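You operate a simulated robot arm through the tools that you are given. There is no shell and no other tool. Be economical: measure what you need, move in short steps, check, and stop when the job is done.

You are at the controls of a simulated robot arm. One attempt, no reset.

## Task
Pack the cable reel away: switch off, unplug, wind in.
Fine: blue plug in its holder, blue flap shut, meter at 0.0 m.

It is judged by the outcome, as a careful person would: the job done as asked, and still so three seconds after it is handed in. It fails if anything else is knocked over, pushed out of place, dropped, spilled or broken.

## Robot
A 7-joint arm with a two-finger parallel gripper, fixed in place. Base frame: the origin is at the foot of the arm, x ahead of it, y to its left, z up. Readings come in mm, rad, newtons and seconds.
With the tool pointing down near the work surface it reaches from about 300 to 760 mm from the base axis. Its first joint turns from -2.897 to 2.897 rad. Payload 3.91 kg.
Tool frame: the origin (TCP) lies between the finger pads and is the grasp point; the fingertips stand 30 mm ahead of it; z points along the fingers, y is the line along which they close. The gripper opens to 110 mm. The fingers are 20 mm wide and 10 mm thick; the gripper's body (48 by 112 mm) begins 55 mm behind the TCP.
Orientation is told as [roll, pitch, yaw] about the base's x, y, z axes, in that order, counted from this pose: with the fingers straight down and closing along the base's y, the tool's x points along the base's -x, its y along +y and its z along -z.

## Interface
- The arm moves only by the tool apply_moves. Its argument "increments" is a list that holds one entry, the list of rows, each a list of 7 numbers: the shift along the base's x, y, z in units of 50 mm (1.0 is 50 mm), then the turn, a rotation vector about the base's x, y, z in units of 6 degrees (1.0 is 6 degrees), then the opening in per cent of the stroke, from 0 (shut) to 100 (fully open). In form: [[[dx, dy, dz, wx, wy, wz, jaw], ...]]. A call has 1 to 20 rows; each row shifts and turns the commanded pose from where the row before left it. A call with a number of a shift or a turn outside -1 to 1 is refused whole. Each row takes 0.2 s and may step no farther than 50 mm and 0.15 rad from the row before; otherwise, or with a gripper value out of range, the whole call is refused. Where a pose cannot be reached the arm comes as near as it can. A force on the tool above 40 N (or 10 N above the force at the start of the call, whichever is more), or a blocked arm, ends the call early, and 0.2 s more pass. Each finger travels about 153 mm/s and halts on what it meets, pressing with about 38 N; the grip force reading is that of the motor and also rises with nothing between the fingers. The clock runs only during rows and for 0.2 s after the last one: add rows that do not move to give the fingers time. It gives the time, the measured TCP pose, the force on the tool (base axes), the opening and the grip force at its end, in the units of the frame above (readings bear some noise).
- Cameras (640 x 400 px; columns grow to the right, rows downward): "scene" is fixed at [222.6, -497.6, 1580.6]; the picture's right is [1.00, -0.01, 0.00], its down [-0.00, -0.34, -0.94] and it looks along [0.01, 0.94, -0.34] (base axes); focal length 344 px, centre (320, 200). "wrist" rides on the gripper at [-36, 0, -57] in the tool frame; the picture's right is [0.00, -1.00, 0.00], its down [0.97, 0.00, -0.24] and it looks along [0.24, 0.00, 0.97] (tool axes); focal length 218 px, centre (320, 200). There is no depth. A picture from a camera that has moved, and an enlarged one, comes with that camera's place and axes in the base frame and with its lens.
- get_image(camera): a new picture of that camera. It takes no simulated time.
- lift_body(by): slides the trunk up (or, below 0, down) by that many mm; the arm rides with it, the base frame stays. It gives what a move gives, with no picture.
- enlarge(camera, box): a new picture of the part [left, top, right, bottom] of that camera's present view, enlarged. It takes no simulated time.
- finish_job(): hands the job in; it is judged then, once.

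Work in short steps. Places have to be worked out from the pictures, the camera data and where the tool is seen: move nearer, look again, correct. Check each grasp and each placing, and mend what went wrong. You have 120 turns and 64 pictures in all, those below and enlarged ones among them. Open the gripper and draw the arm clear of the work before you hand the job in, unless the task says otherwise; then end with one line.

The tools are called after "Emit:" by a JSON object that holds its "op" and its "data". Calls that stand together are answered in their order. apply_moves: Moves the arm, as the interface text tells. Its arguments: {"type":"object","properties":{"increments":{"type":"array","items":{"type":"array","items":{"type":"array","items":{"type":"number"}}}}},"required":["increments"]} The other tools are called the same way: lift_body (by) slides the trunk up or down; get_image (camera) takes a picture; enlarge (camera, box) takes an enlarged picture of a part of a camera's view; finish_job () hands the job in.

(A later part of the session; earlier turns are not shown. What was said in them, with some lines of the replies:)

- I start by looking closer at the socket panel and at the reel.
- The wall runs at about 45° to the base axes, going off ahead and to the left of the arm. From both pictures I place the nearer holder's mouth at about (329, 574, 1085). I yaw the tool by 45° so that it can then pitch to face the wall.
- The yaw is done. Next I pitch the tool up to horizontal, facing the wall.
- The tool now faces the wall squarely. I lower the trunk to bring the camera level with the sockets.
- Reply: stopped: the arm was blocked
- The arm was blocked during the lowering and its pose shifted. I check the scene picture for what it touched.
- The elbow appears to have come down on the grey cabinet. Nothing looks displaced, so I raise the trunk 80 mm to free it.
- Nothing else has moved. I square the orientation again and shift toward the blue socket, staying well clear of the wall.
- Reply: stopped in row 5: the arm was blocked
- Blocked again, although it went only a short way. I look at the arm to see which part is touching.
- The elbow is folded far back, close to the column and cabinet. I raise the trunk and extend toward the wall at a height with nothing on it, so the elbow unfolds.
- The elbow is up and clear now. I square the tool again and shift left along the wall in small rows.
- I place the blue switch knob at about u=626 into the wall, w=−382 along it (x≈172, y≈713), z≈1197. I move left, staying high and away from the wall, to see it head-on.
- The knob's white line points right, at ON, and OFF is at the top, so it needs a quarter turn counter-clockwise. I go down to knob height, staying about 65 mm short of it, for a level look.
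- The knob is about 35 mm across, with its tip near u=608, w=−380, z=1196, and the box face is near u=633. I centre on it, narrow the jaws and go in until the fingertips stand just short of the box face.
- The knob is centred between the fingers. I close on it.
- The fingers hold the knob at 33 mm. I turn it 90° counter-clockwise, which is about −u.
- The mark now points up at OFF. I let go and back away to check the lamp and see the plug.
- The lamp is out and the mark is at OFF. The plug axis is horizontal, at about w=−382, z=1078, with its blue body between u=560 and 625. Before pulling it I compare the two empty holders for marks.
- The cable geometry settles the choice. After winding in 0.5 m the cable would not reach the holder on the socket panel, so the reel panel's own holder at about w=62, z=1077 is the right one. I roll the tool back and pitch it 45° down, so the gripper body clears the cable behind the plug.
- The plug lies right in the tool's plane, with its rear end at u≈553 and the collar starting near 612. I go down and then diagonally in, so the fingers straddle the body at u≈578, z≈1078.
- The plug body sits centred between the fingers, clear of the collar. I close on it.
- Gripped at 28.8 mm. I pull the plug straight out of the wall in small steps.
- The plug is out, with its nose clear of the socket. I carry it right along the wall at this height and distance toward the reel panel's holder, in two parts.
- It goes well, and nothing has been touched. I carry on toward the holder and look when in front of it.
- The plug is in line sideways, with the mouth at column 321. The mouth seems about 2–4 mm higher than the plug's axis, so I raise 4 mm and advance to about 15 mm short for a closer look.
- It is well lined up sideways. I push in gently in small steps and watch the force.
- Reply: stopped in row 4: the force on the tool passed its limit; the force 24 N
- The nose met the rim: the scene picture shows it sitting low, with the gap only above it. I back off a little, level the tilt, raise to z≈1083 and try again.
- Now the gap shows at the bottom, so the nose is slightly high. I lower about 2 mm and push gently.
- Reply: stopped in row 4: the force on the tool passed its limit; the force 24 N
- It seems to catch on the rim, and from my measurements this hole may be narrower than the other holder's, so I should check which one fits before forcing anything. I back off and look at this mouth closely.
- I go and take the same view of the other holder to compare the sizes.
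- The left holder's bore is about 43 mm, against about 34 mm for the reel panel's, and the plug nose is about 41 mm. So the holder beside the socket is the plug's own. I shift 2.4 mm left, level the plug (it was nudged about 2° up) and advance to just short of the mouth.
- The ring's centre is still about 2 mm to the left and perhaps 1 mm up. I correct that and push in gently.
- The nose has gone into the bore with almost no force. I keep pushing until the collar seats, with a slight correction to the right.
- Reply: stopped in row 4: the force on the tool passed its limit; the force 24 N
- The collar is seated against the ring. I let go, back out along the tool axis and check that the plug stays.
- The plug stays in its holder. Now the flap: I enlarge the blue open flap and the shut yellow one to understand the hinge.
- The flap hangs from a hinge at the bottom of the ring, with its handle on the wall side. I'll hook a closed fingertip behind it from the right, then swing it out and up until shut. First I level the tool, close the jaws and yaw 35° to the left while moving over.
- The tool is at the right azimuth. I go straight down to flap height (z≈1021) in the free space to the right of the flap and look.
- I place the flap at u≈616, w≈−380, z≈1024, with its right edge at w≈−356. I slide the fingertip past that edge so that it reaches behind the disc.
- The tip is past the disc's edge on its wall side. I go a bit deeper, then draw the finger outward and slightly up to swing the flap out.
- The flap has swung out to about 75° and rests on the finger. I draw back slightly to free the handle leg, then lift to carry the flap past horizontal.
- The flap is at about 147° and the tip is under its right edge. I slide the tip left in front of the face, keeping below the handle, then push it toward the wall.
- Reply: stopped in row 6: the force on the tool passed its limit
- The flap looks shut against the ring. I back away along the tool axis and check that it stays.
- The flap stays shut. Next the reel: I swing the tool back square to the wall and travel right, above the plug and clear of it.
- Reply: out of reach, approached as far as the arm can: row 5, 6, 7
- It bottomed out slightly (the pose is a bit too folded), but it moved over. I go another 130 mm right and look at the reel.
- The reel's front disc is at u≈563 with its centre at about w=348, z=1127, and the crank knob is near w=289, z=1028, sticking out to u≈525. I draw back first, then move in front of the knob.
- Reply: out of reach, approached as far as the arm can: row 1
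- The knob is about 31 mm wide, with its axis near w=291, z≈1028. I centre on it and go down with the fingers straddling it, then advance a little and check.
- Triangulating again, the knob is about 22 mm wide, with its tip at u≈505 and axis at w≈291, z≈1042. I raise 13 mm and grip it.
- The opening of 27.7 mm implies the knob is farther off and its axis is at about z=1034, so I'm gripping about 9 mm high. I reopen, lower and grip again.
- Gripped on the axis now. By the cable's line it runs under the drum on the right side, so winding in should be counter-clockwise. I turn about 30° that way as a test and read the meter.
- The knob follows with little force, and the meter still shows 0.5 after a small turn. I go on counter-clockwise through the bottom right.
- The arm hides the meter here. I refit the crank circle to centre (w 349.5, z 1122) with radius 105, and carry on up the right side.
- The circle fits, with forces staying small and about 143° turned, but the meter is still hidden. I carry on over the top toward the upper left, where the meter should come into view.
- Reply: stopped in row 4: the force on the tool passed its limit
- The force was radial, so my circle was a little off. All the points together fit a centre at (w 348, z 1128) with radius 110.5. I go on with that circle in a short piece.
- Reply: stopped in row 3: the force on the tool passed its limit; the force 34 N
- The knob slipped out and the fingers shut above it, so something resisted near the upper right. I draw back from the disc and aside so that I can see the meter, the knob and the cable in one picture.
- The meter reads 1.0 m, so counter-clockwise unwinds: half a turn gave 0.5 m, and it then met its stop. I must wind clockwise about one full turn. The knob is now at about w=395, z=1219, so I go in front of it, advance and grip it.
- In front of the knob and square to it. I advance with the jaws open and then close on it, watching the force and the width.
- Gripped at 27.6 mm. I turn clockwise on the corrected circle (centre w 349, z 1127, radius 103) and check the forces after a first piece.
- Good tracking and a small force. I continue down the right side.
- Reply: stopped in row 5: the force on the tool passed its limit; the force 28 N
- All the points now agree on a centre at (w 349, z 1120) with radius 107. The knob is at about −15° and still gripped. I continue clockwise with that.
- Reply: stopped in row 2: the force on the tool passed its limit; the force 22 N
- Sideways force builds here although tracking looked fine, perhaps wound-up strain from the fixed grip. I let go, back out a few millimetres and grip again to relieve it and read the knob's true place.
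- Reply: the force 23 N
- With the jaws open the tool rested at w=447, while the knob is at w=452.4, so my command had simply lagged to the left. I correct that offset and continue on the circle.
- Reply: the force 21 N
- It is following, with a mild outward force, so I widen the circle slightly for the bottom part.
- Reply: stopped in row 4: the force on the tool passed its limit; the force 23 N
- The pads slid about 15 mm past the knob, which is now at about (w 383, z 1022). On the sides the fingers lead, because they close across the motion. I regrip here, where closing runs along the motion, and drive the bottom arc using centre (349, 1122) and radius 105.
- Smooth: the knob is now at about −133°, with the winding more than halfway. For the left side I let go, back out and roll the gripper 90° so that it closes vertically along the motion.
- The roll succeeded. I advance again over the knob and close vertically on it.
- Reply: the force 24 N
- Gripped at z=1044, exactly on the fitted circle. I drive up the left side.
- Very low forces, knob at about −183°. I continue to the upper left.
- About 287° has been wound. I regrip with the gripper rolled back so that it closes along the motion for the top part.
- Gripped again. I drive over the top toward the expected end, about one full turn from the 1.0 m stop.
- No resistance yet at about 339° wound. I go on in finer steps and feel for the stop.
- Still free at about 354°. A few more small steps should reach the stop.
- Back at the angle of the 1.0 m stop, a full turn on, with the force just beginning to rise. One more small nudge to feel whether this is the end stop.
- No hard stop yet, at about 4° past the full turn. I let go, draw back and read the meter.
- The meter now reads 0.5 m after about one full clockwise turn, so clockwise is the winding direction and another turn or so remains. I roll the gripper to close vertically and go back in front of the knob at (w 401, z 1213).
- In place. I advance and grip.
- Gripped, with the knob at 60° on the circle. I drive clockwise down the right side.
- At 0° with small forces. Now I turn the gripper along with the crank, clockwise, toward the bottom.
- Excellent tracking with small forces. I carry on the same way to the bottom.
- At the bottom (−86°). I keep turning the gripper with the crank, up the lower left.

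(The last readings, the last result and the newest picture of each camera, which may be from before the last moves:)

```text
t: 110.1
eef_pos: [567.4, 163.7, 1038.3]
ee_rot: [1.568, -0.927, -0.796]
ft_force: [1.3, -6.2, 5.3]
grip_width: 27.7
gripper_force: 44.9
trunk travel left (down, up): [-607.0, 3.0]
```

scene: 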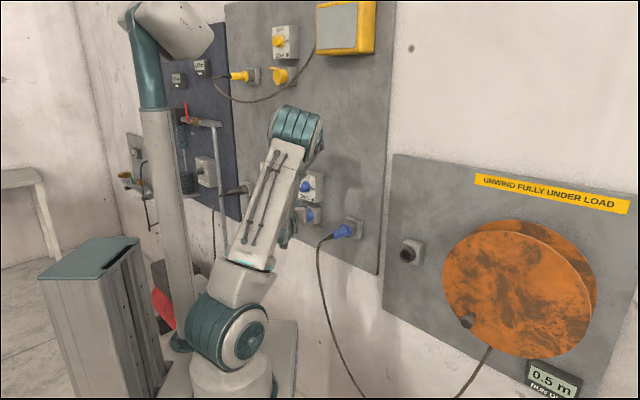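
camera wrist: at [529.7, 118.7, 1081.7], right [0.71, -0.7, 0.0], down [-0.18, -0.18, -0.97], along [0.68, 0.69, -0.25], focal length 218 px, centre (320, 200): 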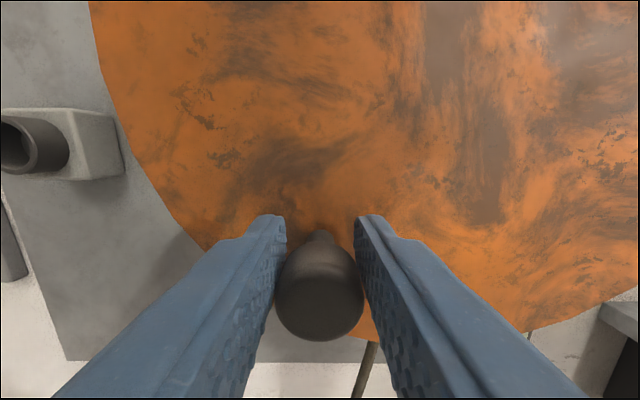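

Still low forces, and no stop after about 187° of this turn. I continue up the left side, turning along.

Emit:
{"op": "apply_moves", "data": {"increments": [[[-0.164, 0.164, 0.208, 1, 1, 0, 10], [-0.141, 0.141, 0.238, 1, 1, 0, 10], [-0.115, 0.115, 0.266, 1, 1, 0, 10], [-0.085, 0.085, 0.288, 1, 1, 0, 10], [-0.054, 0.054, 0.302, 1, 1, 0, 10], [0, 0, 0, 0, 0, 0, 10]]]}}

```text
t: 111.5
eef_pos: [540.1, 191.1, 1102.2]
ee_rot: [1.561, -0.185, -0.79]
ft_force: [-3.7, -9.9, -3.2]
grip_width: 27.6
gripper_force: 44.9
trunk travel left (down, up): [-607.0, 3.0]
```

At −169°, still free. I continue upward, turning the gripper only half as fast to stay away from its wrist limit.

Emit:
{"op": "apply_moves", "data": {"increments": [[[-0.043, 0.003, 0.31, 0.5, 0.5, 0, 10], [0.011, -0.011, 0.31, 0.5, 0.5, 0, 10], [0.042, -0.042, 0.306, 0.5, 0.5, 0, 10], [0.075, -0.075, 0.292, 0.5, 0.5, 0, 10], [0.103, -0.103, 0.274, 0.5, 0.5, 0, 10], [0, 0, 0, 0, 0, 0, 10]]]}}

```text
t: 112.9
eef_pos: [549.6, 181.5, 1179.8]
ee_rot: [1.562, 0.179, -0.791]
ft_force: [-2.9, 0.5, 1.8]
grip_width: 27.3
gripper_force: 45.7
trunk travel left (down, up): [-607.0, 3.0]
```

About 273° of this turn done, all smooth. I continue over the upper left, watching for the end stop.

Emit:
{"op": "apply_moves", "data": {"increments": [[[0.133, -0.133, 0.25, 0.8, 0.8, 0, 10], [0.156, -0.156, 0.218, 0.8, 0.8, 0, 10], [0.178, -0.178, 0.184, 0.8, 0.8, 0, 10], [0.194, -0.194, 0.146, 0.8, 0.8, 0, 10], [0, 0, 0, 0, 0, 0, 10]]]}}

```text
t: 114.1
eef_pos: [582.4, 148.4, 1218.4]
ee_rot: [1.558, 0.654, -0.791]
ft_force: [-1.7, 7.0, 2.0]
grip_width: 27.6
gripper_force: 44.7
trunk travel left (down, up): [-607.0, 3.0]
```

At −246°, about 307° into this turn. I go on in a shorter piece.

Emit:
{"op": "apply_moves", "data": {"increments": [[[0.208, -0.208, 0.102, 0.8, 0.8, 0, 10], [0.216, -0.216, 0.058, 0.8, 0.8, 0, 10], [0.221, -0.221, 0.012, 0.8, 0.8, 0, 10], [0, 0, 0, 0, 0, 0, 10]]]}}

```text
t: 115.1
eef_pos: [612.4, 118.7, 1226.3]
ee_rot: [1.547, 1.011, -0.795]
ft_force: [-10.6, 11.7, -3.7]
grip_width: 27.6
gripper_force: 45.6
trunk travel left (down, up): [-607.0, 3.0]
```

A counter-force of about 16 N against the motion has appeared. I nudge a little further to see whether the reel still yields.

Emit:
{"op": "apply_moves", "data": {"increments": [[[0.06, -0.06, 0, 0, 0, 0, 10], [0, 0, 0, 0, 0, 0, 10], [0, 0, 0, 0, 0, 0, 10]]]}}

```text
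t: 115.9
eef_pos: [612.0, 117.3, 1226.6]
ee_rot: [1.547, 1.007, -0.79]
ft_force: [-20.3, 19.2, -8.5]
grip_width: 27.6
gripper_force: 45.2
trunk travel left (down, up): [-607.0, 3.0]
```

The reel no longer yields as force rises to 28 N, so it is at its wound-in stop. I let go, back straight out and retreat up and to the left, then read the meter with the last picture.

Emit:
{"op": "apply_moves", "data": {"increments": [[[0, 0, 0, 0, 0, 0, 50], [0, 0, 0, 0, 0, 0, 50], [-0.4, -0.4, 0, 0, 0, 0, 50], [-0.4, -0.4, 0, 0, 0, 0, 50], [-0.3, 0.1, 0.6, 0, 0, 0, 50], [-0.4, 0.3, 0.6, 0, 0, 0, 50], [-0.3, 0.3, 0.6, 0, 0, 0, 50], [0, 0, 0, 0, 0, 0, 50]]]}}

Emit:
{"op": "enlarge", "data": {"camera": "scene", "box": [265, 170, 615, 400]}}

```text
t: 117.7
eef_pos: [527.9, 106.7, 1315.1]
ee_rot: [1.554, 1.011, -0.796]
ft_force: [-0.2, -1.0, 0.1]
grip_width: 55.0
gripper_force: 0.1
trunk travel left (down, up): [-607.0, 3.0]
```

```text
1.74 times, centred on (440, 285) of scene
camera zoom: at [222.6, -497.6, 1580.6], right [1.0, -0.01, 0.0], down [0.0, -0.34, -0.94], along [0.01, 0.94, -0.34], focal length 598 px, centre (111, 52)
```

zoom: 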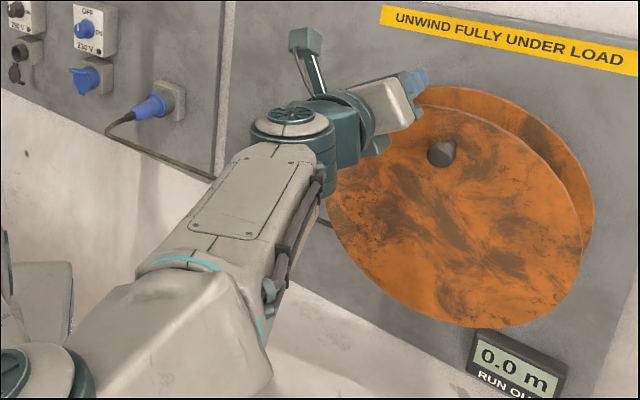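

The meter reads 0.0 m, the blue plug sits in its holder, the blue flap is shut and the switch is OFF. The gripper is open and clear of the work, so I hand the job in.

Emit:
{"op": "finish_job", "data": {}}

```text
The job is handed in.
```

The cable reel is packed away: the switch is off, the blue plug is in its holder, the blue flap is shut and the meter reads 0.0 m.
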